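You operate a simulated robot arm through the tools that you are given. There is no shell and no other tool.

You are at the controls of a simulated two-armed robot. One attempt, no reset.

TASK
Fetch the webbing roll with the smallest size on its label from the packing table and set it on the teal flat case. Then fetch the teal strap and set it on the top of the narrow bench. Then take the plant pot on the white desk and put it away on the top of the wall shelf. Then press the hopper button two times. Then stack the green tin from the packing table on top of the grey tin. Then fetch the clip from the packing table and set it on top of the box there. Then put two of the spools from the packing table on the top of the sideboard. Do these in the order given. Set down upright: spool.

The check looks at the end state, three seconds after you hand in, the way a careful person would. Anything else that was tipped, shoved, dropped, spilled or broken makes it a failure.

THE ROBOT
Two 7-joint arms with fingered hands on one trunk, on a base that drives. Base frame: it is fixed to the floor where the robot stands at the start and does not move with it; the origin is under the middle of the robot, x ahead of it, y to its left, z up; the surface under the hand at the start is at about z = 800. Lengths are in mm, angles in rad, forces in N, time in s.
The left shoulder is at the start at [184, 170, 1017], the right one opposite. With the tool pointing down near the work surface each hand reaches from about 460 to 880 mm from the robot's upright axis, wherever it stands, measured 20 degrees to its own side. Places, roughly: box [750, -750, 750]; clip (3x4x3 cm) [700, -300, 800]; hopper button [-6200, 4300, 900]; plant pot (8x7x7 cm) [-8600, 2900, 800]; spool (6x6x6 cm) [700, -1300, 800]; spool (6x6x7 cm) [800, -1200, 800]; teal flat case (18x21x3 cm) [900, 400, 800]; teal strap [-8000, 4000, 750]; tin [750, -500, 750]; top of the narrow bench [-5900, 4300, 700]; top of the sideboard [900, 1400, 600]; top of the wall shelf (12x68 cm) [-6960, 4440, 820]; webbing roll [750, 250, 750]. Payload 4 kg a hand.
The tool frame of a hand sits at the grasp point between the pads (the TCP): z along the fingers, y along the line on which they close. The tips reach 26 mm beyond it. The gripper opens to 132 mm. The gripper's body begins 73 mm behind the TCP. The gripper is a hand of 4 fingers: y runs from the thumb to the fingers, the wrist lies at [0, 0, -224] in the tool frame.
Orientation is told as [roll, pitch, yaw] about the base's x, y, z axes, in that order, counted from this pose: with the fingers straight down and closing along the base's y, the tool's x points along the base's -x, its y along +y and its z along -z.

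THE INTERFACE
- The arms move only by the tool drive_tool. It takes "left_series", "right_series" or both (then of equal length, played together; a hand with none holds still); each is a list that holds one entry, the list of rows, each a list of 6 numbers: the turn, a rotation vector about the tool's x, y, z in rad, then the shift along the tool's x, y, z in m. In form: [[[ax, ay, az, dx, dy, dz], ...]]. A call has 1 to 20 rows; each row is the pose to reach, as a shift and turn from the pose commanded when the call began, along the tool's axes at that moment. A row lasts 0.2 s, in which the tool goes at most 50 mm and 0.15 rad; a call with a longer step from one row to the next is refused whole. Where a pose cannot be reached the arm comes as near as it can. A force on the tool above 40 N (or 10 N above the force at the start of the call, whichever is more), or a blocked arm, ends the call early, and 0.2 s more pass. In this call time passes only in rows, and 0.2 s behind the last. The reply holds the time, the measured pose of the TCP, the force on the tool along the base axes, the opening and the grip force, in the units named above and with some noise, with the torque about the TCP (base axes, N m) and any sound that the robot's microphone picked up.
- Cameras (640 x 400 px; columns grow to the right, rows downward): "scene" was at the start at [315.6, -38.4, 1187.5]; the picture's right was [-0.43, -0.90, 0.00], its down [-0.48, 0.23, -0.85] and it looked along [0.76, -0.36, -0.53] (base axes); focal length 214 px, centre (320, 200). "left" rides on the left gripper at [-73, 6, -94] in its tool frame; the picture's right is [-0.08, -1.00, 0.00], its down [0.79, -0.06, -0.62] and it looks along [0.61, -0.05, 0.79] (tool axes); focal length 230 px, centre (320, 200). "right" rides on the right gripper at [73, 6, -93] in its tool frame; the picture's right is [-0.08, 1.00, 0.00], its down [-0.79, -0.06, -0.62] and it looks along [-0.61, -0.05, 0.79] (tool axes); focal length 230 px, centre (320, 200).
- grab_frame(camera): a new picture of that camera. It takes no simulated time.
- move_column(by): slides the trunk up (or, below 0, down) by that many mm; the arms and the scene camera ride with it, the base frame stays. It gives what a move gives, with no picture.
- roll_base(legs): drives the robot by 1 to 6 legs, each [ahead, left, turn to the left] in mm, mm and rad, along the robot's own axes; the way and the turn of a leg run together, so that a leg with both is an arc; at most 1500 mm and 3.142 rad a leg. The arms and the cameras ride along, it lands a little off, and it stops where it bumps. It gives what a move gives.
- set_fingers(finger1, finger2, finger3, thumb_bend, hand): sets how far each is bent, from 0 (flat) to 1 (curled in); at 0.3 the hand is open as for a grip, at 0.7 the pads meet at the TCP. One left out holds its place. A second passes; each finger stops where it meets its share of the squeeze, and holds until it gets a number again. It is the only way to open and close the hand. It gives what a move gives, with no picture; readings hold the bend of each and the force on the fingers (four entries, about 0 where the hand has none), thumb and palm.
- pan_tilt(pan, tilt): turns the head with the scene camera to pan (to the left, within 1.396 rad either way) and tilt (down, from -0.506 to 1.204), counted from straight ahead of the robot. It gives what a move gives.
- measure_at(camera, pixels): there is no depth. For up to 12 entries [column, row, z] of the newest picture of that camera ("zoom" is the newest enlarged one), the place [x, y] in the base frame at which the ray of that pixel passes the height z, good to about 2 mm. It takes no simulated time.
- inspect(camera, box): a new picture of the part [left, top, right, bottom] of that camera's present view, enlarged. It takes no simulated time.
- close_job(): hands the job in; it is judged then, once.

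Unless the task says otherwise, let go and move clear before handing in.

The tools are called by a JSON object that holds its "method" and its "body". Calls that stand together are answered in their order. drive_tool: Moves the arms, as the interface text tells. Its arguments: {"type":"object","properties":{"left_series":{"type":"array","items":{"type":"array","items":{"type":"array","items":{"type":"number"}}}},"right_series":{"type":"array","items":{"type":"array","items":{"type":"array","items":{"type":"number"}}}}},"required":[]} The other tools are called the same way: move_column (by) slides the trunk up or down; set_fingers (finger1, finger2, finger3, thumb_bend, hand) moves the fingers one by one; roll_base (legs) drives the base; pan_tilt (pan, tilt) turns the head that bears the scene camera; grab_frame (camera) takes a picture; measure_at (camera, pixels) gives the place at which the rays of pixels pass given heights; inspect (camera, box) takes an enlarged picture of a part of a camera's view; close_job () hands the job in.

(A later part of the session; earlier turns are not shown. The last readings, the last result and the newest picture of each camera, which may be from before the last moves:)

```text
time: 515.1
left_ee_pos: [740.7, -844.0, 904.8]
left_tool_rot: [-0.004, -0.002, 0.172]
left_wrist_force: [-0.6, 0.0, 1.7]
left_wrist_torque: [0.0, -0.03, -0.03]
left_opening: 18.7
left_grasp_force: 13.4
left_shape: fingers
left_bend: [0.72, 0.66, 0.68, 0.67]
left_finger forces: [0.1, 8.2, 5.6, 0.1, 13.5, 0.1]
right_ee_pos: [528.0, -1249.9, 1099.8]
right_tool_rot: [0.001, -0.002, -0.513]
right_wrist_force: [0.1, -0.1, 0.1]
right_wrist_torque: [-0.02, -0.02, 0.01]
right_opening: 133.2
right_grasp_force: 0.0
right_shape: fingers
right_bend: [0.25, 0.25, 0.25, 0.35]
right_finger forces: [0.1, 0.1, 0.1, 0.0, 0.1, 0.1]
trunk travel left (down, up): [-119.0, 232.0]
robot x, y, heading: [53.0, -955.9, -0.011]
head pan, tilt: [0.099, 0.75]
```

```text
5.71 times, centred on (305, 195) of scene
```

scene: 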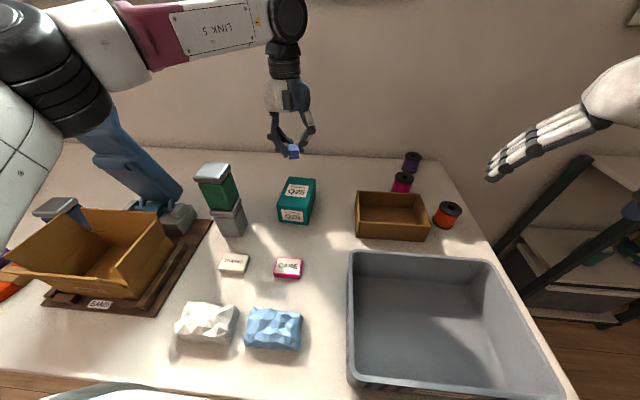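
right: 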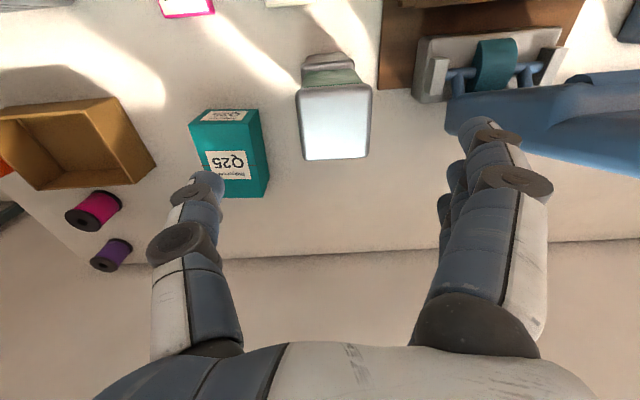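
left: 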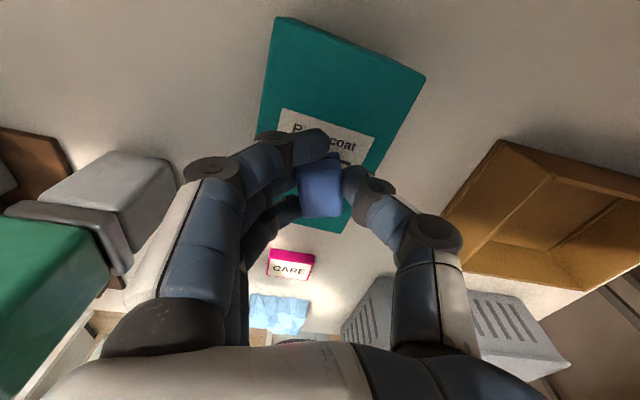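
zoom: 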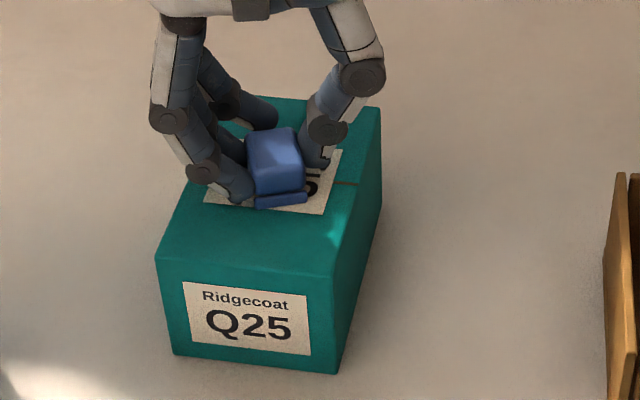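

Contact begins (+1.7 N). I'll lower 1.5 mm more and release.

{"method": "drive_tool", "body": {"left_series": [[[0, 0, 0, 0, 0, 0.0015]]]}}

{"method": "set_fingers", "body": {"hand": "left", "finger1": 0.62, "finger2": 0.6, "finger3": 0.61, "thumb_bend": 0.6}}

{"method": "set_fingers", "body": {"hand": "left", "finger1": 0.48, "finger2": 0.48, "finger3": 0.48, "thumb_bend": 0.48}}

{"method": "grab_frame", "body": {"camera": "left"}}

{"method": "inspect", "body": {"camera": "scene", "box": [260, 140, 350, 230]}}

```text
time: 515.5
left_ee_pos: [740.6, -845.2, 904.5]
left_tool_rot: [-0.007, -0.004, 0.171]
left_wrist_force: [-0.2, 0.3, 6.3]
left_wrist_torque: [0.01, 0.0, -0.02]
left_opening: 18.6
left_grasp_force: 14.3
left_shape: fingers
left_bend: [0.72, 0.66, 0.68, 0.67]
left_finger forces: [0.0, 8.9, 5.7, 0.0, 13.6, 0.0]
right_ee_pos: [527.2, -1251.5, 1100.7]
right_tool_rot: [0.0, -0.004, -0.514]
right_wrist_force: [-0.5, 0.2, 0.5]
right_wrist_torque: [-0.01, -0.04, 0.0]
right_opening: 133.1
right_grasp_force: 0.1
right_shape: fingers
right_bend: [0.25, 0.25, 0.25, 0.35]
right_finger forces: [0.0, 0.0, 0.1, 0.0, 0.0, 0.1]
trunk travel left (down, up): [-119.0, 232.0]
robot x, y, heading: [55.7, -954.6, -0.005]
head pan, tilt: [0.099, 0.75]
```

```text
time: 516.5
left_ee_pos: [740.9, -844.5, 902.7]
left_tool_rot: [-0.002, -0.002, 0.173]
left_wrist_force: [0.6, 0.8, -0.2]
left_wrist_torque: [-0.02, -0.01, -0.04]
left_opening: 35.7
left_grasp_force: 0.0
left_shape: fingers
left_bend: [0.62, 0.6, 0.61, 0.6]
left_finger forces: [0.1, 0.0, 0.0, 0.0, 0.1, 0.1]
right_ee_pos: [528.9, -1251.1, 1100.1]
right_tool_rot: [-0.001, -0.003, -0.515]
right_wrist_force: [-0.6, -0.5, 0.2]
right_wrist_torque: [0.02, 0.01, -0.02]
right_opening: 133.1
right_grasp_force: 0.1
right_shape: fingers
right_bend: [0.25, 0.25, 0.25, 0.35]
right_finger forces: [0.0, 0.1, 0.0, 0.0, 0.1, 0.0]
trunk travel left (down, up): [-119.0, 232.0]
robot x, y, heading: [55.5, -958.6, -0.006]
head pan, tilt: [0.099, 0.75]
```

```text
time: 517.5
left_ee_pos: [741.5, -844.9, 903.7]
left_tool_rot: [-0.005, -0.002, 0.173]
left_wrist_force: [0.1, 0.2, -0.6]
left_wrist_torque: [-0.02, -0.02, -0.01]
left_opening: 76.5
left_grasp_force: 0.2
left_shape: fingers
left_bend: [0.48, 0.48, 0.48, 0.48]
left_finger forces: [0.0, 0.0, 0.0, 0.0, 0.0, 0.0]
right_ee_pos: [528.9, -1250.7, 1100.9]
right_tool_rot: [0.0, -0.002, -0.518]
right_wrist_force: [-0.1, 0.6, 0.0]
right_wrist_torque: [0.04, 0.02, 0.02]
right_opening: 132.9
right_grasp_force: 0.0
right_shape: fingers
right_bend: [0.25, 0.25, 0.25, 0.35]
right_finger forces: [0.0, 0.0, 0.0, 0.0, 0.0, 0.0]
trunk travel left (down, up): [-119.0, 232.0]
robot x, y, heading: [54.0, -958.0, -0.011]
head pan, tilt: [0.099, 0.75]
```

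```text
taken
```

left: 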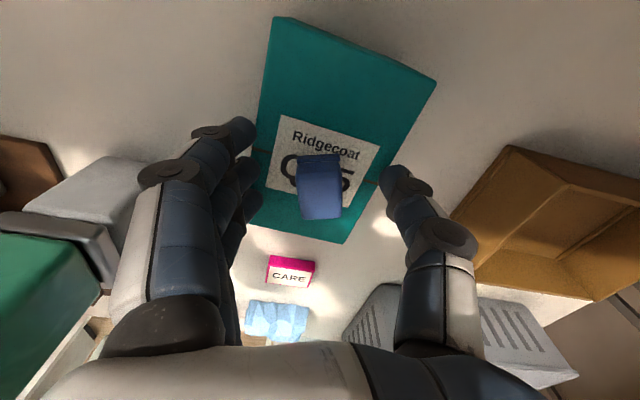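

```text
4.44 times, centred on (305, 185) of scene
```

zoom: 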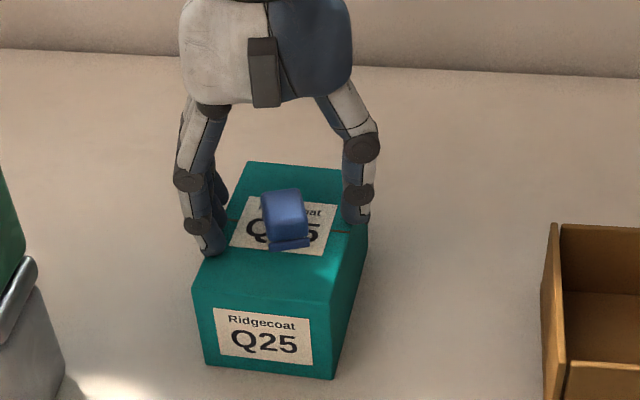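

The clip stands on the box. I'll raise the left hand straight up.

{"method": "drive_tool", "body": {"left_series": [[[0, 0, 0, 0, 0, -0.02], [0, 0, 0, 0, 0, -0.06], [0, 0, 0, 0, 0, -0.1], [0, 0, 0, 0, 0, -0.145], [0, 0, 0, 0, 0, -0.19]]]}}

{"method": "inspect", "body": {"camera": "scene", "box": [180, 130, 480, 310]}}

```text
time: 518.7
left_ee_pos: [738.4, -843.8, 1092.1]
left_tool_rot: [-0.004, -0.003, 0.174]
left_wrist_force: [-0.5, -1.1, 0.2]
left_wrist_torque: [-0.01, -0.01, 0.05]
left_opening: 76.6
left_grasp_force: 0.1
left_shape: fingers
left_bend: [0.48, 0.48, 0.48, 0.48]
left_finger forces: [0.1, 0.0, 0.0, 0.0, 0.0, 0.0]
right_ee_pos: [526.4, -1251.9, 1100.0]
right_tool_rot: [0.003, 0.0, -0.516]
right_wrist_force: [-0.6, -0.1, -0.2]
right_wrist_torque: [-0.01, -0.02, -0.02]
right_opening: 133.0
right_grasp_force: 0.1
right_shape: fingers
right_bend: [0.25, 0.25, 0.25, 0.35]
right_finger forces: [0.0, 0.0, 0.1, 0.0, 0.0, 0.0]
trunk travel left (down, up): [-119.0, 232.0]
robot x, y, heading: [57.8, -955.3, -0.008]
head pan, tilt: [0.099, 0.75]
```

```text
2.13 times, centred on (330, 220) of scene
```

zoom: 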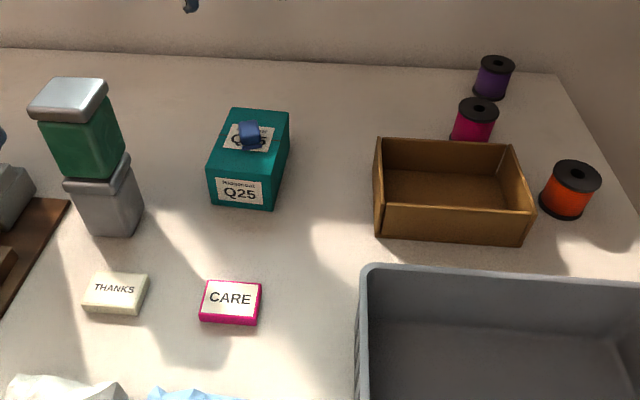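

Step 6 done: clip on the teal box. Now the spools: purple, pink and orange stand at the right end. I'll measure them.

{"method": "measure_at", "body": {"camera": "zoom", "pixels": [[497, 64, 865], [479, 110, 865], [576, 175, 865], [491, 95, 802], [472, 141, 802], [563, 214, 802], [376, 205, 840], [525, 210, 840], [510, 145, 860], [380, 142, 860]]}}

{"method": "inspect", "body": {"camera": "left", "box": [380, 0, 640, 200]}}

{"method": "grab_frame", "body": {"camera": "right"}}

```text
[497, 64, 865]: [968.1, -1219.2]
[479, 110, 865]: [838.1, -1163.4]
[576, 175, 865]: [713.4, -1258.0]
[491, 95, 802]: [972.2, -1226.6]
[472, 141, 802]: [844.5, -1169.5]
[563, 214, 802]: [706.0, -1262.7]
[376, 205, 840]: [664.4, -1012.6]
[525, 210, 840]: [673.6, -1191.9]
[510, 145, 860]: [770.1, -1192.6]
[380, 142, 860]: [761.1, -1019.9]
```

```text
2.00 times, centred on (510, 100) of left
```

zoom: 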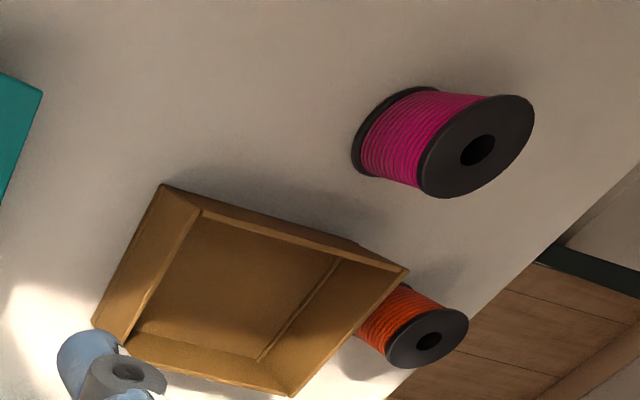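

```text
taken
```

right: 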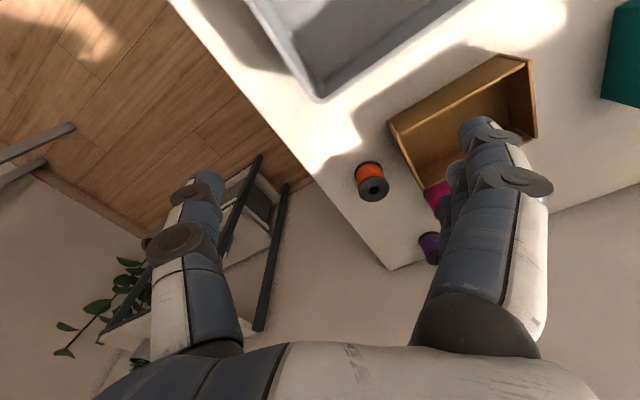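

Spools: orange (710, −1260), pink (841, −1167), purple (970, −1222), all ~60 mm. Plan: right hand takes the orange one, left hand the pink one. I'll check the table's right front leg first.

{"method": "pan_tilt", "body": {"pan": -0.9, "tilt": 1.0}}

{"method": "grab_frame", "body": {"camera": "scene"}}

```text
time: 520.0
left_ee_pos: [740.6, -844.1, 1091.6]
left_tool_rot: [-0.004, 0.0, 0.173]
left_wrist_force: [-0.3, -0.1, -0.5]
left_wrist_torque: [0.0, -0.01, 0.0]
left_opening: 76.5
left_grasp_force: 0.0
left_shape: fingers
left_bend: [0.48, 0.48, 0.48, 0.48]
left_finger forces: [0.0, 0.0, 0.0, 0.0, 0.1, 0.0]
right_ee_pos: [528.3, -1251.2, 1101.2]
right_tool_rot: [-0.001, -0.001, -0.515]
right_wrist_force: [-0.9, -0.5, 0.1]
right_wrist_torque: [0.02, 0.0, 0.0]
right_opening: 132.7
right_grasp_force: 0.0
right_shape: fingers
right_bend: [0.25, 0.25, 0.25, 0.35]
right_finger forces: [0.1, 0.0, 0.0, 0.0, 0.0, 0.0]
trunk travel left (down, up): [-119.0, 232.0]
robot x, y, heading: [54.4, -957.1, -0.009]
head pan, tilt: [-0.901, 1.0]
```

```text
taken
```

scene: 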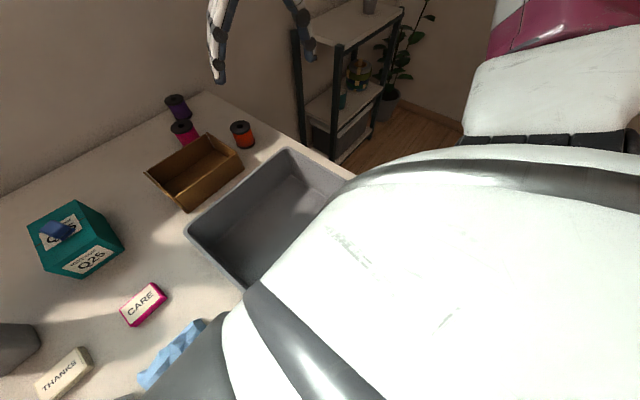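

{"method": "measure_at", "body": {"camera": "scene", "pixels": [[207, 93, 800], [350, 177, 800], [301, 152, 0], [340, 162, 0], [185, 228, 930], [290, 150, 930], [242, 130, 865], [185, 130, 865], [178, 100, 865], [295, 30, 1000]]}}

```text
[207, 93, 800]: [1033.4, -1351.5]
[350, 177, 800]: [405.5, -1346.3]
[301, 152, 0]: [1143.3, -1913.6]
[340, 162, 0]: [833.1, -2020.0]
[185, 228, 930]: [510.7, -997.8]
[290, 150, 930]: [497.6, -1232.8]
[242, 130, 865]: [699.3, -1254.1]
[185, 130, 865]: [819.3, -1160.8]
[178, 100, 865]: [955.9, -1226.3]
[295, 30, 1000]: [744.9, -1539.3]
```

I'll step right to (60, −1030) and turn the right hand so it closes along x (free space in front and behind the orange spool), staying high.

{"method": "roll_base", "body": {"legs": [[6, -73, 0.008]]}}

{"method": "set_fingers", "body": {"hand": "right", "finger1": 0.38, "finger2": 0.38, "finger3": 0.38, "thumb_bend": 0.38}}

{"method": "drive_tool", "body": {"right_series": [[[0, 0, -0.14, 0, 0, 0], [0, 0, -0.28, 0, 0, 0], [0, 0, -0.42, 0, 0, 0], [0, 0, -0.56, 0, 0, 0], [0, 0, -0.7, 0, 0, 0], [0, 0, -0.84, 0, 0, 0], [0, 0, -0.98, 0, 0, 0], [0, 0, -1.12, 0, 0, 0], [0, 0, -1.26, 0, 0, 0], [0, 0, -1.4, 0, 0, 0], [0, 0, -1.54, 0, 0, 0], [0, 0, -1.68, 0, 0, 0], [0, 0, -1.82, 0, 0, 0], [0, 0, -1.965, 0, 0, 0]]]}}

{"method": "pan_tilt", "body": {"pan": -0.3, "tilt": 0.7}}

{"method": "grab_frame", "body": {"camera": "scene"}}

{"method": "grab_frame", "body": {"camera": "right"}}

```text
time: 521.3
left_ee_pos: [744.1, -910.4, 1090.1]
left_tool_rot: [-0.004, -0.002, 0.182]
left_wrist_force: [0.2, -0.2, -0.1]
left_wrist_torque: [0.05, -0.01, -0.01]
left_opening: 76.6
left_grasp_force: 0.2
left_shape: fingers
left_bend: [0.48, 0.48, 0.48, 0.48]
left_finger forces: [0.1, 0.0, 0.0, 0.0, 0.0, 0.0]
right_ee_pos: [536.9, -1319.7, 1099.8]
right_tool_rot: [-0.001, 0.0, -0.506]
right_wrist_force: [0.3, 0.0, -0.2]
right_wrist_torque: [0.01, 0.01, 0.0]
right_opening: 133.2
right_grasp_force: 0.0
right_shape: fingers
right_bend: [0.25, 0.25, 0.25, 0.35]
right_finger forces: [0.0, 0.1, 0.1, 0.0, 0.1, 0.0]
trunk travel left (down, up): [-119.0, 232.0]
robot x, y, heading: [57.8, -1034.0, 0.001]
head pan, tilt: [-0.901, 1.0]
```

```text
time: 522.3
left_ee_pos: [744.3, -909.7, 1089.8]
left_tool_rot: [-0.003, -0.002, 0.181]
left_wrist_force: [-0.6, -0.3, -0.5]
left_wrist_torque: [0.0, -0.01, 0.01]
left_opening: 76.5
left_grasp_force: 0.1
left_shape: fingers
left_bend: [0.48, 0.48, 0.48, 0.48]
left_finger forces: [0.1, 0.0, 0.1, 0.1, 0.0, 0.1]
right_ee_pos: [536.2, -1318.6, 1100.4]
right_tool_rot: [0.001, -0.001, -0.507]
right_wrist_force: [-0.5, 0.5, -0.9]
right_wrist_torque: [0.03, -0.03, 0.01]
right_opening: 111.4
right_grasp_force: 0.1
right_shape: fingers
right_bend: [0.38, 0.38, 0.38, 0.38]
right_finger forces: [0.0, 0.1, 0.0, 0.0, 0.0, 0.1]
trunk travel left (down, up): [-119.0, 232.0]
robot x, y, heading: [61.2, -1030.9, -0.0]
head pan, tilt: [-0.901, 1.0]
```

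```text
time: 525.3
left_ee_pos: [744.0, -908.5, 1090.5]
left_tool_rot: [-0.003, -0.001, 0.18]
left_wrist_force: [0.8, 0.3, -0.3]
left_wrist_torque: [0.01, 0.0, 0.0]
left_opening: 76.6
left_grasp_force: 0.1
left_shape: fingers
left_bend: [0.48, 0.48, 0.48, 0.48]
left_finger forces: [0.1, 0.0, 0.0, 0.1, 0.0, 0.0]
right_ee_pos: [536.9, -1319.3, 1100.7]
right_tool_rot: [-0.002, -0.001, 1.463]
right_wrist_force: [0.0, 0.4, 0.0]
right_wrist_torque: [-0.01, -0.03, -0.05]
right_opening: 111.2
right_grasp_force: 0.1
right_shape: fingers
right_bend: [0.38, 0.38, 0.38, 0.38]
right_finger forces: [0.0, 0.1, 0.0, 0.1, 0.1, 0.1]
trunk travel left (down, up): [-119.0, 232.0]
robot x, y, heading: [66.6, -1032.1, -0.003]
head pan, tilt: [-0.901, 1.0]
```

```text
time: 526.3
left_ee_pos: [745.3, -908.6, 1090.3]
left_tool_rot: [-0.003, 0.0, 0.181]
left_wrist_force: [-0.3, -0.2, -0.1]
left_wrist_torque: [-0.01, 0.02, 0.01]
left_opening: 76.5
left_grasp_force: 0.1
left_shape: fingers
left_bend: [0.48, 0.48, 0.48, 0.48]
left_finger forces: [0.0, 0.0, 0.0, 0.1, 0.0, 0.0]
right_ee_pos: [536.9, -1318.9, 1100.2]
right_tool_rot: [-0.002, 0.001, 1.459]
right_wrist_force: [0.1, 0.0, -0.9]
right_wrist_torque: [-0.02, 0.01, 0.02]
right_opening: 111.4
right_grasp_force: 0.0
right_shape: fingers
right_bend: [0.38, 0.38, 0.38, 0.38]
right_finger forces: [0.1, 0.0, 0.0, 0.0, 0.1, 0.1]
trunk travel left (down, up): [-119.0, 232.0]
robot x, y, heading: [59.5, -1025.6, 0.0]
head pan, tilt: [-0.3, 0.7]
```

```text
taken
```

scene: 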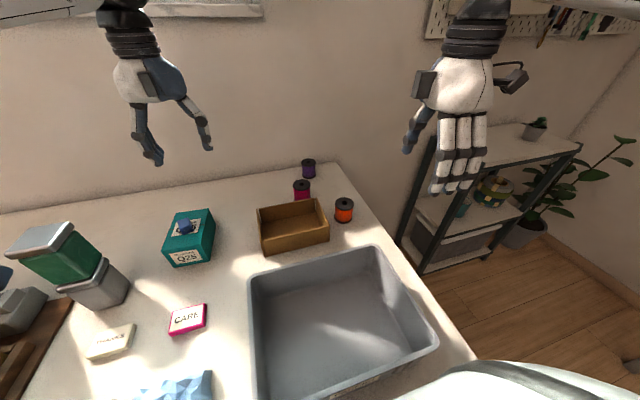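

```text
taken
```

right: 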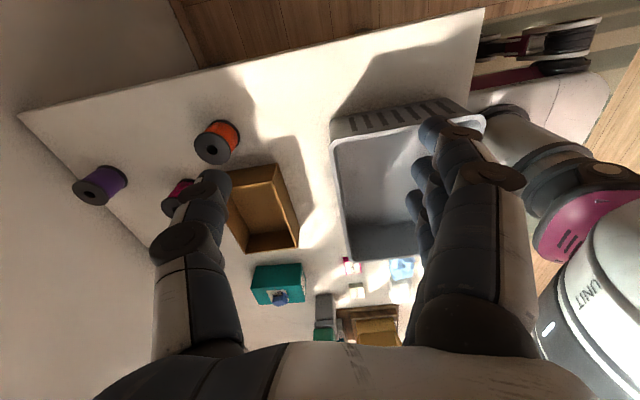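

Yaw 1.46 is fine. I'll measure the spools from both views.

{"method": "measure_at", "body": {"camera": "right", "pixels": [[212, 148, 860], [212, 148, 870], [97, 190, 870], [177, 200, 870]]}}

{"method": "inspect", "body": {"camera": "scene", "box": [240, 150, 370, 270]}}

```text
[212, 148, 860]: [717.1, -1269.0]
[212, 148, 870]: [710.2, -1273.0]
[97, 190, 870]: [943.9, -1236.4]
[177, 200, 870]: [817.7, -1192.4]
```

```text
3.33 times, centred on (305, 210) of scene
```

zoom: 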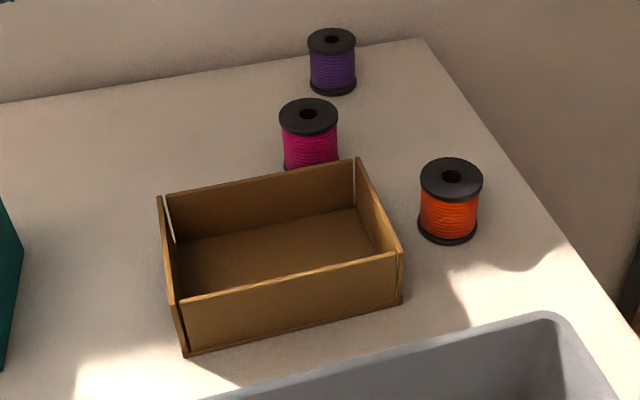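

{"method": "measure_at", "body": {"camera": "zoom", "pixels": [[451, 179, 860], [451, 179, 870], [420, 179, 865], [482, 179, 865], [451, 158, 865], [308, 115, 870], [331, 41, 870], [448, 242, 802], [400, 255, 850], [365, 165, 850]]}}

```text
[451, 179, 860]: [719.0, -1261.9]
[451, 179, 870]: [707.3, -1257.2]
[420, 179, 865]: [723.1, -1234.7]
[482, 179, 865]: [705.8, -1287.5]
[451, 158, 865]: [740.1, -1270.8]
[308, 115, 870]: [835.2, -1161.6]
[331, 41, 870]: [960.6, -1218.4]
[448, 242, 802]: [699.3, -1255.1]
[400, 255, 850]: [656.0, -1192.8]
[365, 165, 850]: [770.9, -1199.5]
```

Orange spool ≈(719, −1267), top z≈862. I'll move the right hand above it at z≈1000.

{"method": "drive_tool", "body": {"right_series": [[[0, 0, 0, -0.0122, -0.0293, 0.01], [0, 0, 0, -0.0243, -0.0587, 0.025], [0, 0, 0, -0.0365, -0.088, 0.04], [0, 0, 0, -0.0486, -0.1173, 0.06], [0, 0, 0, -0.0608, -0.1467, 0.08], [0, 0, 0, -0.0729, -0.176, 0.1]]]}}

{"method": "grab_frame", "body": {"camera": "right"}}

{"method": "grab_frame", "body": {"camera": "scene"}}

```text
time: 527.7
left_ee_pos: [745.6, -910.1, 1090.9]
left_tool_rot: [-0.004, 0.001, 0.182]
left_wrist_force: [0.7, 0.2, -0.6]
left_wrist_torque: [-0.02, 0.01, 0.04]
left_opening: 76.7
left_grasp_force: 0.1
left_shape: fingers
left_bend: [0.48, 0.48, 0.48, 0.48]
left_finger forces: [0.0, 0.0, 0.0, 0.0, 0.1, 0.0]
right_ee_pos: [717.7, -1265.9, 1001.2]
right_tool_rot: [-0.002, 0.002, 1.46]
right_wrist_force: [0.3, -0.1, 0.6]
right_wrist_torque: [0.01, 0.01, 0.0]
right_opening: 110.8
right_grasp_force: 0.0
right_shape: fingers
right_bend: [0.38, 0.38, 0.38, 0.38]
right_finger forces: [0.0, 0.0, 0.0, 0.0, 0.0, 0.1]
trunk travel left (down, up): [-119.0, 232.0]
robot x, y, heading: [59.5, -1031.5, -0.002]
head pan, tilt: [-0.3, 0.7]
```

```text
taken
```

right: 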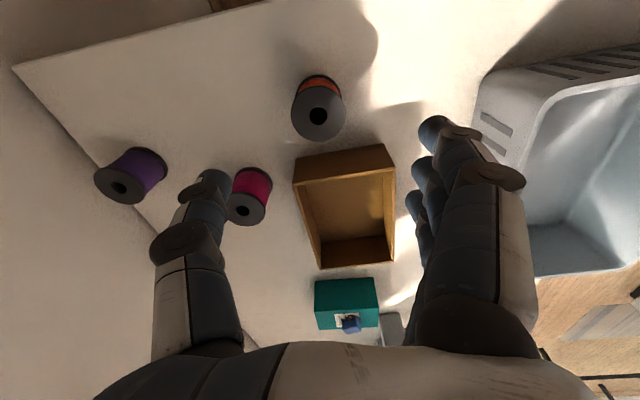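

```text
taken
```

scene: 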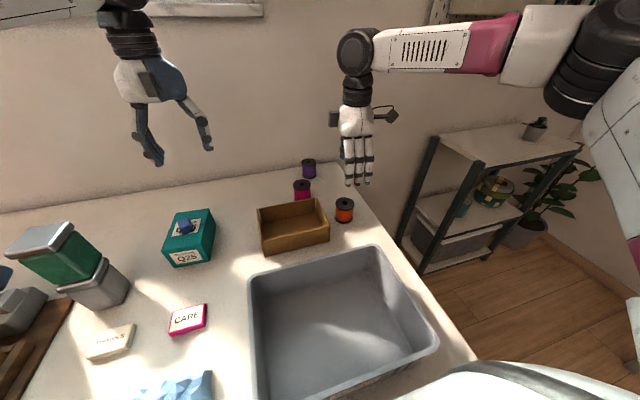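

{"method": "measure_at", "body": {"camera": "right", "pixels": [[318, 112, 862], [291, 112, 862], [345, 112, 862], [318, 85, 862], [318, 139, 862], [250, 208, 868]]}}

```text
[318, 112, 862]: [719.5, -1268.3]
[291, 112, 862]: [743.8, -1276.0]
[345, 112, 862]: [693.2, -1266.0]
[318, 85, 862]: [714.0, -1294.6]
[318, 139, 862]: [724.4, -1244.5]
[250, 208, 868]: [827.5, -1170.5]
```

Spool centre (718.5, −1269.5). I'll descend to TCP z≈846.

{"method": "drive_tool", "body": {"right_series": [[[0, 0, 0, 0.0035, 0, 0.04], [0, 0, 0, 0.0035, 0, 0.08], [0, 0, 0, 0.0035, 0, 0.115], [0, 0, 0, 0.0035, 0, 0.14], [0, 0, 0, 0.0035, 0, 0.155]]]}}

{"method": "grab_frame", "body": {"camera": "right"}}

```text
time: 528.9
left_ee_pos: [745.6, -910.4, 1090.3]
left_tool_rot: [-0.004, -0.002, 0.181]
left_wrist_force: [-0.3, -0.3, -0.7]
left_wrist_torque: [0.01, -0.04, -0.02]
left_opening: 76.7
left_grasp_force: 0.0
left_shape: fingers
left_bend: [0.48, 0.48, 0.48, 0.48]
left_finger forces: [0.1, 0.0, 0.0, 0.0, 0.0, 0.0]
right_ee_pos: [717.0, -1268.9, 846.6]
right_tool_rot: [-0.003, 0.0, 1.46]
right_wrist_force: [0.3, 0.0, -0.9]
right_wrist_torque: [-0.04, 0.0, -0.01]
right_opening: 111.1
right_grasp_force: 0.1
right_shape: fingers
right_bend: [0.38, 0.38, 0.38, 0.38]
right_finger forces: [0.1, 0.0, 0.0, 0.0, 0.0, 0.0]
trunk travel left (down, up): [-119.0, 232.0]
robot x, y, heading: [60.9, -1028.1, -0.005]
head pan, tilt: [-0.3, 0.7]
```

```text
taken
```

right: 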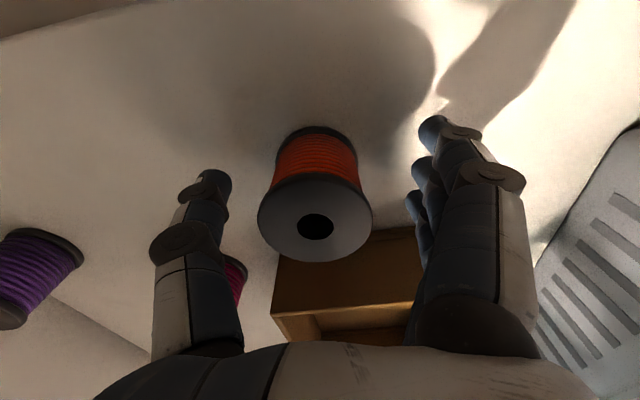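

The spool is centred between thumb and fingers. I'll close.

{"method": "set_fingers", "body": {"hand": "right", "finger1": 0.62, "finger2": 0.62, "finger3": 0.62, "thumb_bend": 0.62}}

{"method": "grab_frame", "body": {"camera": "right"}}

```text
time: 529.9
left_ee_pos: [745.5, -909.1, 1090.9]
left_tool_rot: [-0.003, -0.002, 0.182]
left_wrist_force: [-0.2, -0.3, -0.6]
left_wrist_torque: [0.0, -0.03, -0.01]
left_opening: 76.6
left_grasp_force: 0.1
left_shape: fingers
left_bend: [0.48, 0.48, 0.48, 0.48]
left_finger forces: [0.0, 0.0, 0.0, 0.0, 0.0, 0.0]
right_ee_pos: [718.0, -1268.4, 844.7]
right_tool_rot: [-0.002, -0.002, 1.461]
right_wrist_force: [-1.4, 0.5, -0.9]
right_wrist_torque: [-0.01, 0.0, 0.01]
right_opening: 44.4
right_grasp_force: 9.1
right_shape: fingers
right_bend: [0.62, 0.55, 0.57, 0.58]
right_finger forces: [0.1, 5.3, 3.6, 0.0, 9.0, 0.0]
trunk travel left (down, up): [-119.0, 232.0]
robot x, y, heading: [60.0, -1035.7, -0.001]
head pan, tilt: [-0.3, 0.7]
```

```text
taken
```

right: 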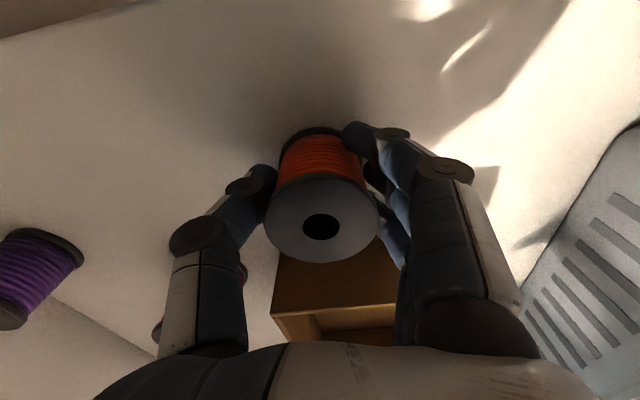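

{"method": "set_fingers", "body": {"hand": "right", "finger1": 0.7, "finger2": 0.66, "finger3": 0.68, "thumb_bend": 0.68}}

{"method": "drive_tool", "body": {"right_series": [[[0, 0, 0, 0, 0, -0.015], [0, 0, 0, 0, 0, -0.045], [0, 0, 0, 0, 0, -0.085], [0, 0, 0, 0, 0, -0.125], [0, 0, 0, 0, 0, -0.165], [0, 0, 0, 0, 0, -0.205]]]}}

{"method": "grab_frame", "body": {"camera": "right"}}

```text
time: 530.9
left_ee_pos: [745.8, -909.9, 1091.6]
left_tool_rot: [-0.005, -0.001, 0.181]
left_wrist_force: [-0.4, -0.3, -0.2]
left_wrist_torque: [0.02, -0.04, -0.02]
left_opening: 76.7
left_grasp_force: 0.1
left_shape: fingers
left_bend: [0.48, 0.48, 0.48, 0.48]
left_finger forces: [0.1, 0.0, 0.1, 0.1, 0.0, 0.0]
right_ee_pos: [716.5, -1269.7, 844.7]
right_tool_rot: [-0.002, 0.001, 1.458]
right_wrist_force: [-0.7, -0.4, -0.5]
right_wrist_torque: [-0.04, -0.01, -0.02]
right_opening: 40.4
right_grasp_force: 17.6
right_shape: fingers
right_bend: [0.65, 0.56, 0.59, 0.6]
right_finger forces: [3.1, 7.3, 7.6, 0.0, 18.0, 0.0]
trunk travel left (down, up): [-119.0, 232.0]
robot x, y, heading: [61.6, -1031.3, -0.002]
head pan, tilt: [-0.3, 0.7]
```

```text
time: 532.3
left_ee_pos: [743.8, -909.3, 1091.4]
left_tool_rot: [-0.003, -0.002, 0.182]
left_wrist_force: [0.8, 0.0, -0.6]
left_wrist_torque: [-0.02, 0.0, 0.01]
left_opening: 76.6
left_grasp_force: 0.0
left_shape: fingers
left_bend: [0.48, 0.48, 0.48, 0.48]
left_finger forces: [0.0, 0.0, 0.1, 0.1, 0.0, 0.0]
right_ee_pos: [719.6, -1271.3, 1051.1]
right_tool_rot: [-0.002, -0.001, 1.462]
right_wrist_force: [-0.9, -0.4, -0.4]
right_wrist_torque: [0.0, -0.01, 0.03]
right_opening: 40.1
right_grasp_force: 17.8
right_shape: fingers
right_bend: [0.65, 0.56, 0.59, 0.6]
right_finger forces: [3.3, 7.3, 7.7, 0.0, 17.8, 0.1]
trunk travel left (down, up): [-119.0, 232.0]
robot x, y, heading: [62.6, -1029.0, -0.001]
head pan, tilt: [-0.3, 0.7]
```

```text
taken
```

right: 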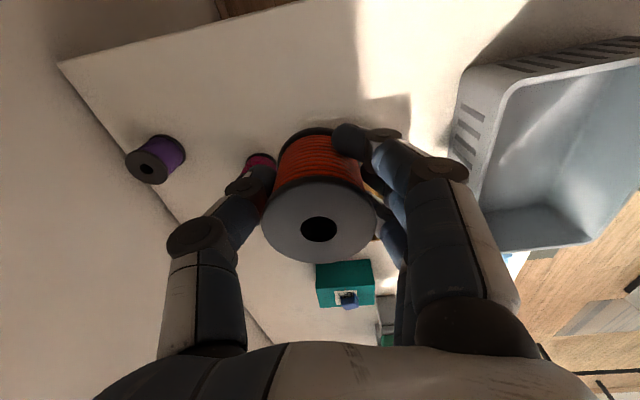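

Orange spool held upright. Now I tuck the right hand, spread the left a bit, and turn to reach the pink spool with the left hand.

{"method": "drive_tool", "body": {"left_series": [[[0, 0, 0, 0.007, 0.02, 0], [0, 0, 0, 0.014, 0.04, 0], [0, 0, 0, 0.021, 0.06, 0], [0, 0, 0, 0.028, 0.08, 0], [0, 0, 0, 0.034, 0.098, 0]]], "right_series": [[[0, 0, 0, 0.0205, 0.0253, -0.01], [0, 0, 0, 0.041, 0.0506, -0.02], [0, 0, 0, 0.0616, 0.0758, -0.03], [0, 0, 0, 0.0821, 0.1011, -0.04], [0, 0, 0, 0.1026, 0.1264, -0.05]]]}}

{"method": "set_fingers", "body": {"hand": "left", "finger1": 0.36, "finger2": 0.36, "finger3": 0.36, "thumb_bend": 0.36}}

{"method": "roll_base", "body": {"legs": [[0, -105, 0], [0, 0, -0.3]]}}

{"method": "pan_tilt", "body": {"pan": 0.1, "tilt": 0.7}}

{"method": "grab_frame", "body": {"camera": "scene"}}

{"method": "grab_frame", "body": {"camera": "left"}}

```text
time: 533.5
left_ee_pos: [693.7, -819.3, 1092.8]
left_tool_rot: [-0.004, -0.002, 0.182]
left_wrist_force: [-0.3, 0.5, -0.2]
left_wrist_torque: [-0.03, -0.04, -0.01]
left_opening: 76.5
left_grasp_force: 0.0
left_shape: fingers
left_bend: [0.48, 0.48, 0.48, 0.48]
left_finger forces: [0.0, 0.0, 0.0, 0.0, 0.0, 0.1]
right_ee_pos: [579.8, -1359.2, 1099.4]
right_tool_rot: [-0.004, 0.0, 1.46]
right_wrist_force: [0.3, 0.0, -0.3]
right_wrist_torque: [-0.02, 0.01, 0.02]
right_opening: 39.7
right_grasp_force: 18.5
right_shape: fingers
right_bend: [0.65, 0.56, 0.59, 0.6]
right_finger forces: [3.4, 7.4, 7.8, 0.1, 17.7, 0.1]
trunk travel left (down, up): [-119.0, 232.0]
robot x, y, heading: [60.9, -1027.3, -0.002]
head pan, tilt: [-0.3, 0.7]
```

```text
time: 534.5
left_ee_pos: [693.7, -818.7, 1090.6]
left_tool_rot: [-0.003, -0.002, 0.182]
left_wrist_force: [1.0, 0.1, 0.0]
left_wrist_torque: [-0.01, 0.0, 0.03]
left_opening: 116.2
left_grasp_force: 0.1
left_shape: fingers
left_bend: [0.36, 0.36, 0.36, 0.36]
left_finger forces: [0.0, 0.0, 0.1, 0.0, 0.1, 0.0]
right_ee_pos: [581.8, -1358.9, 1098.3]
right_tool_rot: [-0.002, 0.0, 1.458]
right_wrist_force: [0.4, 0.7, 0.1]
right_wrist_torque: [0.02, 0.0, -0.02]
right_opening: 39.9
right_grasp_force: 17.6
right_shape: fingers
right_bend: [0.65, 0.56, 0.59, 0.6]
right_finger forces: [3.2, 7.3, 7.8, 0.0, 17.6, 0.0]
trunk travel left (down, up): [-119.0, 232.0]
robot x, y, heading: [60.8, -1033.3, -0.004]
head pan, tilt: [-0.3, 0.7]
```

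```text
time: 535.4
left_ee_pos: [692.2, -825.5, 1091.7]
left_tool_rot: [-0.004, -0.003, 0.187]
left_wrist_force: [-0.5, -0.2, 0.9]
left_wrist_torque: [-0.02, -0.02, -0.02]
left_opening: 116.2
left_grasp_force: 0.1
left_shape: fingers
left_bend: [0.36, 0.36, 0.36, 0.36]
left_finger forces: [0.1, 0.0, 0.1, 0.0, 0.1, 0.1]
right_ee_pos: [584.1, -1366.9, 1099.1]
right_tool_rot: [0.0, 0.0, 1.466]
right_wrist_force: [-0.7, 0.2, -0.6]
right_wrist_torque: [-0.03, 0.03, 0.0]
right_opening: 40.0
right_grasp_force: 17.6
right_shape: fingers
right_bend: [0.65, 0.56, 0.59, 0.6]
right_finger forces: [3.4, 7.3, 7.8, 0.0, 17.9, 0.0]
trunk travel left (down, up): [-119.0, 232.0]
robot x, y, heading: [61.3, -1041.3, 0.005]
head pan, tilt: [-0.3, 0.7]
stopped in leg 1: the robot was blocked; the commanded pose is now the measured one
```

```text
time: 536.3
left_ee_pos: [692.2, -826.5, 1090.3]
left_tool_rot: [-0.004, -0.001, 0.187]
left_wrist_force: [0.5, -0.6, 0.7]
left_wrist_torque: [-0.03, 0.0, 0.01]
left_opening: 116.3
left_grasp_force: 0.0
left_shape: fingers
left_bend: [0.36, 0.36, 0.36, 0.36]
left_finger forces: [0.0, 0.0, 0.1, 0.0, 0.0, 0.0]
right_ee_pos: [582.2, -1365.9, 1097.6]
right_tool_rot: [-0.003, 0.001, 1.465]
right_wrist_force: [1.4, 0.0, -0.6]
right_wrist_torque: [0.02, 0.01, -0.02]
right_opening: 39.8
right_grasp_force: 17.9
right_shape: fingers
right_bend: [0.65, 0.56, 0.59, 0.6]
right_finger forces: [3.4, 7.3, 7.9, 0.0, 17.8, 0.0]
trunk travel left (down, up): [-119.0, 232.0]
robot x, y, heading: [62.1, -1042.3, 0.006]
head pan, tilt: [0.099, 0.7]
```

```text
taken
```

scene: 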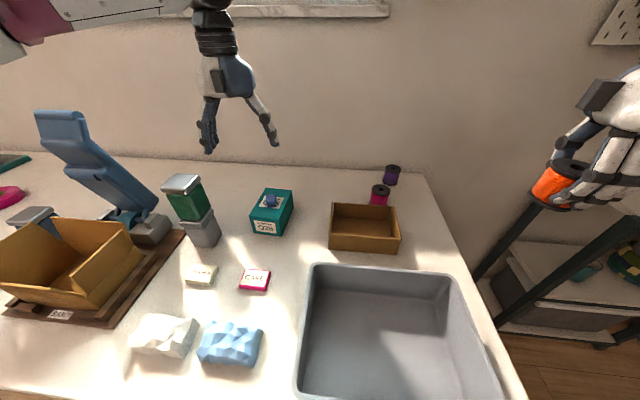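

```text
taken
```

left: 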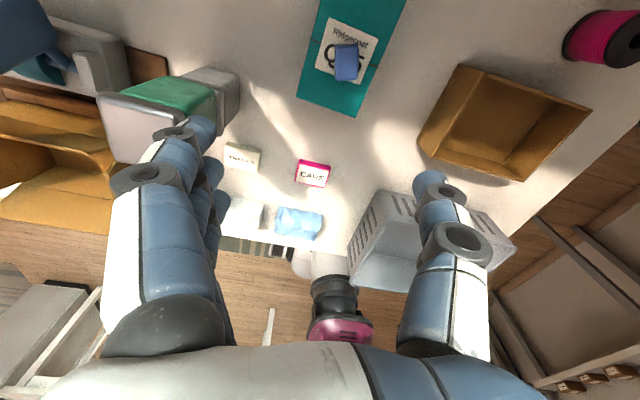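

I bumped lightly (12 mm slide, table leg on the right); everything still stands. I'll back up 100 mm before turning right, then come in slightly.

{"method": "roll_base", "body": {"legs": [[-110, 0, 0], [0, 0, -0.306]]}}

{"method": "grab_frame", "body": {"camera": "scene"}}

{"method": "grab_frame", "body": {"camera": "left"}}

```text
time: 538.5
left_ee_pos: [616.1, -1025.7, 1091.4]
left_tool_rot: [-0.005, -0.003, -0.115]
left_wrist_force: [-0.2, 0.3, 0.2]
left_wrist_torque: [0.02, -0.01, -0.03]
left_opening: 116.2
left_grasp_force: 0.1
left_shape: fingers
left_bend: [0.36, 0.36, 0.36, 0.36]
left_finger forces: [0.0, 0.1, 0.1, 0.0, 0.1, 0.0]
right_ee_pos: [351.4, -1508.0, 1098.4]
right_tool_rot: [-0.003, -0.002, 1.164]
right_wrist_force: [-0.1, 0.6, -0.3]
right_wrist_torque: [-0.02, -0.03, 0.04]
right_opening: 40.0
right_grasp_force: 17.8
right_shape: fingers
right_bend: [0.65, 0.56, 0.59, 0.6]
right_finger forces: [3.3, 7.2, 7.7, 0.1, 17.8, 0.0]
trunk travel left (down, up): [-119.0, 232.0]
robot x, y, heading: [-54.4, -1041.5, -0.291]
head pan, tilt: [0.099, 0.7]
```

```text
taken
```

scene: 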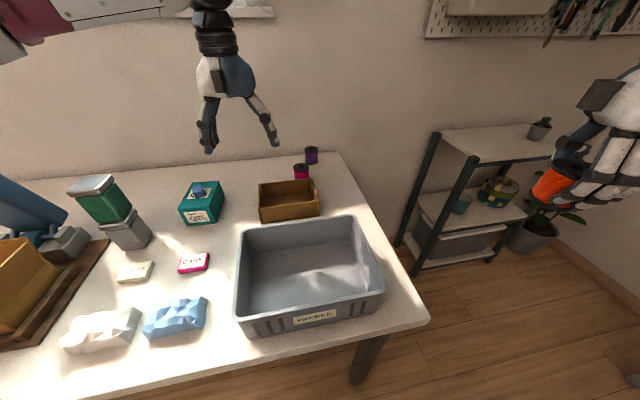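

```text
taken
```

left: 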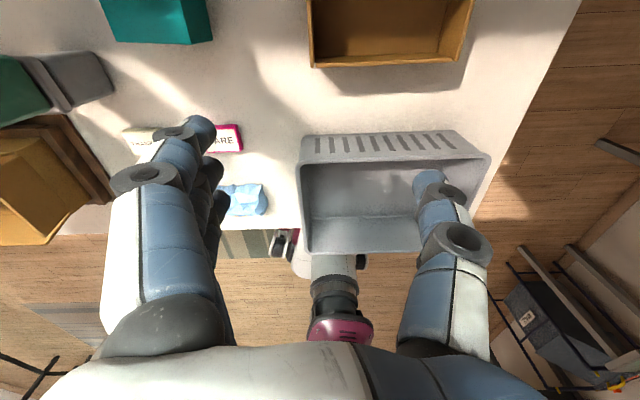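

{"method": "measure_at", "body": {"camera": "scene", "pixels": [[352, 380, 100], [362, 385, 0], [385, 335, 760], [425, 322, 790], [301, 170, 868], [311, 152, 868]]}}

{"method": "roll_base", "body": {"legs": [[70, -34, 0]]}}

{"method": "grab_frame", "body": {"camera": "left"}}

{"method": "grab_frame", "body": {"camera": "scene"}}

```text
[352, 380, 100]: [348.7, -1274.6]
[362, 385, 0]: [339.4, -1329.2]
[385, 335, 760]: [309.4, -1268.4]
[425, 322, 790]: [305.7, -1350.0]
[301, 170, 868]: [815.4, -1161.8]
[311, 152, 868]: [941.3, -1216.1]
```

```text
time: 539.5
left_ee_pos: [672.3, -1077.8, 1090.5]
left_tool_rot: [-0.003, 0.0, -0.117]
left_wrist_force: [0.2, 0.4, -1.3]
left_wrist_torque: [0.03, 0.03, 0.01]
left_opening: 116.1
left_grasp_force: 0.1
left_shape: fingers
left_bend: [0.36, 0.36, 0.36, 0.36]
left_finger forces: [0.1, 0.1, 0.0, 0.0, 0.1, 0.0]
right_ee_pos: [407.1, -1561.8, 1099.2]
right_tool_rot: [0.0, -0.001, 1.162]
right_wrist_force: [0.3, 0.3, -0.5]
right_wrist_torque: [0.02, 0.03, -0.02]
right_opening: 39.8
right_grasp_force: 17.3
right_shape: fingers
right_bend: [0.65, 0.56, 0.59, 0.6]
right_finger forces: [3.3, 7.3, 7.7, 0.0, 17.6, 0.0]
trunk travel left (down, up): [-119.0, 232.0]
robot x, y, heading: [2.5, -1095.8, -0.294]
head pan, tilt: [0.099, 0.7]
```

```text
taken
```

left: 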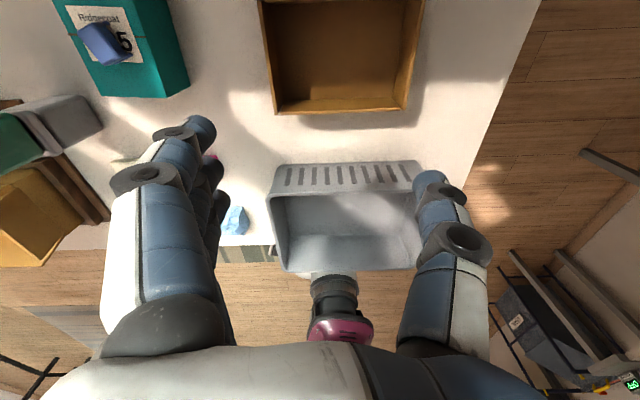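

```text
taken
```

scene: 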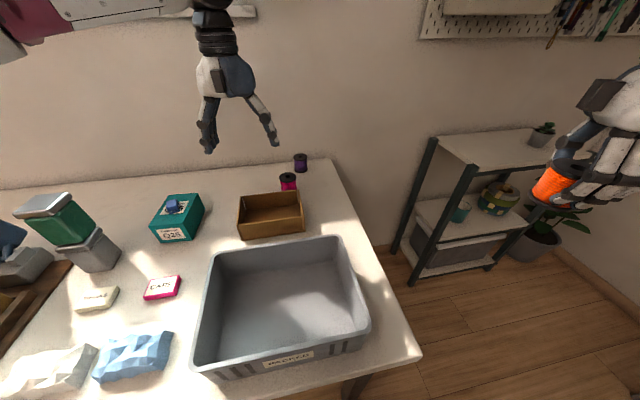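

{"method": "roll_base", "body": {"legs": [[22, 0, 0]]}}

{"method": "drive_tool", "body": {"left_series": [[[0, 0, 0, -0.027, -0.011, 0.012], [0, 0, 0, -0.054, -0.022, 0.025], [0, 0, 0, -0.08, -0.033, 0.04], [0, 0, 0, -0.107, -0.044, 0.057], [0, 0, 0, -0.134, -0.055, 0.074], [0, 0, 0, -0.155, -0.066, 0.09]]]}}

{"method": "grab_frame", "body": {"camera": "left"}}

{"method": "grab_frame", "body": {"camera": "scene"}}

```text
time: 540.3
left_ee_pos: [692.7, -1083.6, 1091.6]
left_tool_rot: [-0.003, -0.002, -0.114]
left_wrist_force: [0.3, -0.2, -0.3]
left_wrist_torque: [0.01, 0.01, -0.01]
left_opening: 116.5
left_grasp_force: 0.1
left_shape: fingers
left_bend: [0.36, 0.36, 0.36, 0.36]
left_finger forces: [0.1, 0.0, 0.0, 0.0, 0.1, 0.0]
right_ee_pos: [428.6, -1567.5, 1097.7]
right_tool_rot: [-0.002, -0.001, 1.163]
right_wrist_force: [0.2, 0.1, -0.9]
right_wrist_torque: [0.0, 0.02, 0.0]
right_opening: 39.8
right_grasp_force: 18.0
right_shape: fingers
right_bend: [0.65, 0.56, 0.59, 0.6]
right_finger forces: [3.2, 7.1, 7.7, 0.0, 17.7, 0.1]
trunk travel left (down, up): [-119.0, 232.0]
robot x, y, heading: [22.0, -1105.0, -0.291]
head pan, tilt: [0.099, 0.7]
```

```text
time: 541.7
left_ee_pos: [815.4, -1159.3, 1005.5]
left_tool_rot: [-0.003, 0.0, -0.118]
left_wrist_force: [0.7, 1.2, 1.2]
left_wrist_torque: [-0.03, 0.01, 0.0]
left_opening: 116.3
left_grasp_force: 0.0
left_shape: fingers
left_bend: [0.36, 0.36, 0.36, 0.36]
left_finger forces: [0.0, 0.1, 0.1, 0.0, 0.1, 0.1]
left hand out of reach, approached as far as the arm can: row 5, 6
right_ee_pos: [427.9, -1566.6, 1100.0]
right_tool_rot: [-0.001, 0.0, 1.165]
right_wrist_force: [0.0, -0.2, 0.4]
right_wrist_torque: [-0.04, 0.05, 0.02]
right_opening: 39.8
right_grasp_force: 17.6
right_shape: fingers
right_bend: [0.65, 0.56, 0.59, 0.6]
right_finger forces: [3.3, 7.1, 7.6, 0.0, 17.6, 0.0]
trunk travel left (down, up): [-119.0, 232.0]
robot x, y, heading: [24.1, -1102.1, -0.293]
head pan, tilt: [0.099, 0.7]
```

```text
taken
```

left: 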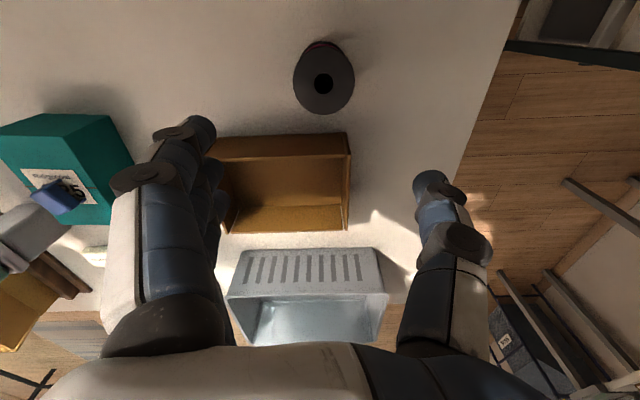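

```text
taken
```

scene: 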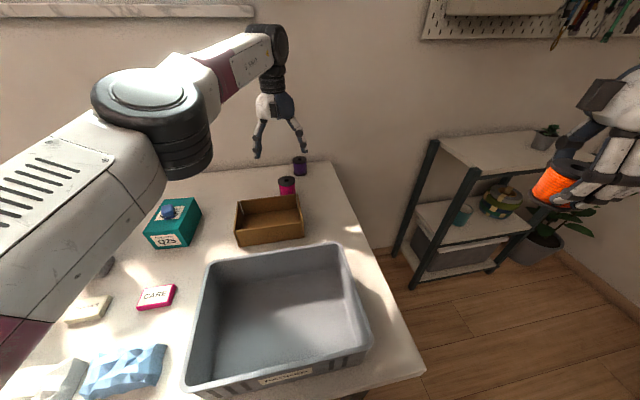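

{"method": "measure_at", "body": {"camera": "left", "pixels": [[323, 84, 868], [294, 84, 868], [353, 84, 868], [323, 54, 868], [323, 114, 868]]}}

{"method": "roll_base", "body": {"legs": [[25, 0, 0]]}}

{"method": "grab_frame", "body": {"camera": "left"}}

```text
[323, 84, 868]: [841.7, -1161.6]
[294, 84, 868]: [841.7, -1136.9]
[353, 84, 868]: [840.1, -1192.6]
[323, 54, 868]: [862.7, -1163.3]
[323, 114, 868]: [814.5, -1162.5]
```

```text
time: 542.5
left_ee_pos: [838.9, -1167.1, 1006.1]
left_tool_rot: [-0.004, -0.001, -0.114]
left_wrist_force: [0.3, 0.0, -0.7]
left_wrist_torque: [0.01, 0.02, 0.01]
left_opening: 116.5
left_grasp_force: 0.0
left_shape: fingers
left_bend: [0.36, 0.36, 0.36, 0.36]
left_finger forces: [0.1, 0.0, 0.1, 0.0, 0.1, 0.0]
right_ee_pos: [450.4, -1574.5, 1097.8]
right_tool_rot: [-0.002, 0.0, 1.163]
right_wrist_force: [0.1, -0.6, -0.2]
right_wrist_torque: [0.0, 0.0, 0.02]
right_opening: 40.2
right_grasp_force: 18.3
right_shape: fingers
right_bend: [0.65, 0.56, 0.59, 0.6]
right_finger forces: [3.3, 7.2, 7.7, 0.1, 17.7, 0.1]
trunk travel left (down, up): [-119.0, 232.0]
robot x, y, heading: [48.0, -1107.1, -0.295]
head pan, tilt: [0.099, 0.7]
```

```text
taken
```

left: 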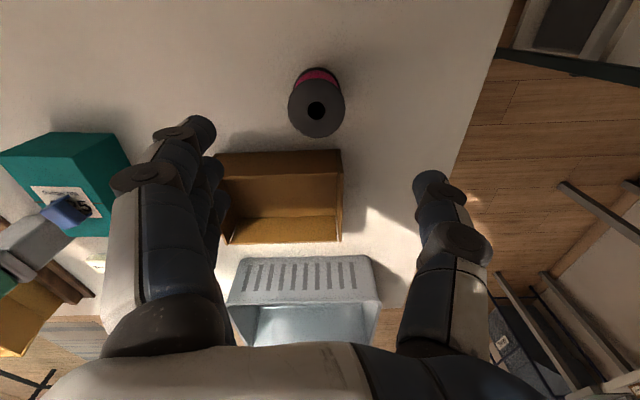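

Pink spool centre (839, −1165), TCP right above it. I'll descend in steps to z≈852.

{"method": "drive_tool", "body": {"left_series": [[[0, 0, 0, 0, 0.002, 0.035], [0, 0, 0, 0, 0.002, 0.07], [0, 0, 0, 0, 0.002, 0.1]]]}}

{"method": "grab_frame", "body": {"camera": "left"}}

```text
time: 543.3
left_ee_pos: [837.5, -1166.2, 905.1]
left_tool_rot: [-0.004, -0.001, -0.115]
left_wrist_force: [0.9, -0.9, -0.5]
left_wrist_torque: [0.02, 0.02, -0.01]
left_opening: 116.4
left_grasp_force: 0.1
left_shape: fingers
left_bend: [0.36, 0.36, 0.36, 0.36]
left_finger forces: [0.0, 0.0, 0.1, 0.0, 0.0, 0.0]
right_ee_pos: [451.1, -1575.2, 1098.5]
right_tool_rot: [0.0, 0.0, 1.164]
right_wrist_force: [-0.1, 0.9, -0.7]
right_wrist_torque: [0.01, 0.03, -0.04]
right_opening: 39.7
right_grasp_force: 18.2
right_shape: fingers
right_bend: [0.65, 0.56, 0.59, 0.6]
right_finger forces: [3.3, 7.2, 7.8, 0.1, 17.8, 0.1]
trunk travel left (down, up): [-119.0, 232.0]
robot x, y, heading: [50.8, -1103.1, -0.296]
head pan, tilt: [0.099, 0.7]
```

```text
taken
```

left: 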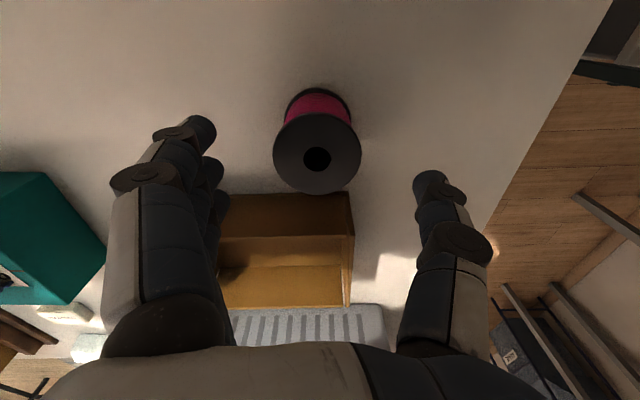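

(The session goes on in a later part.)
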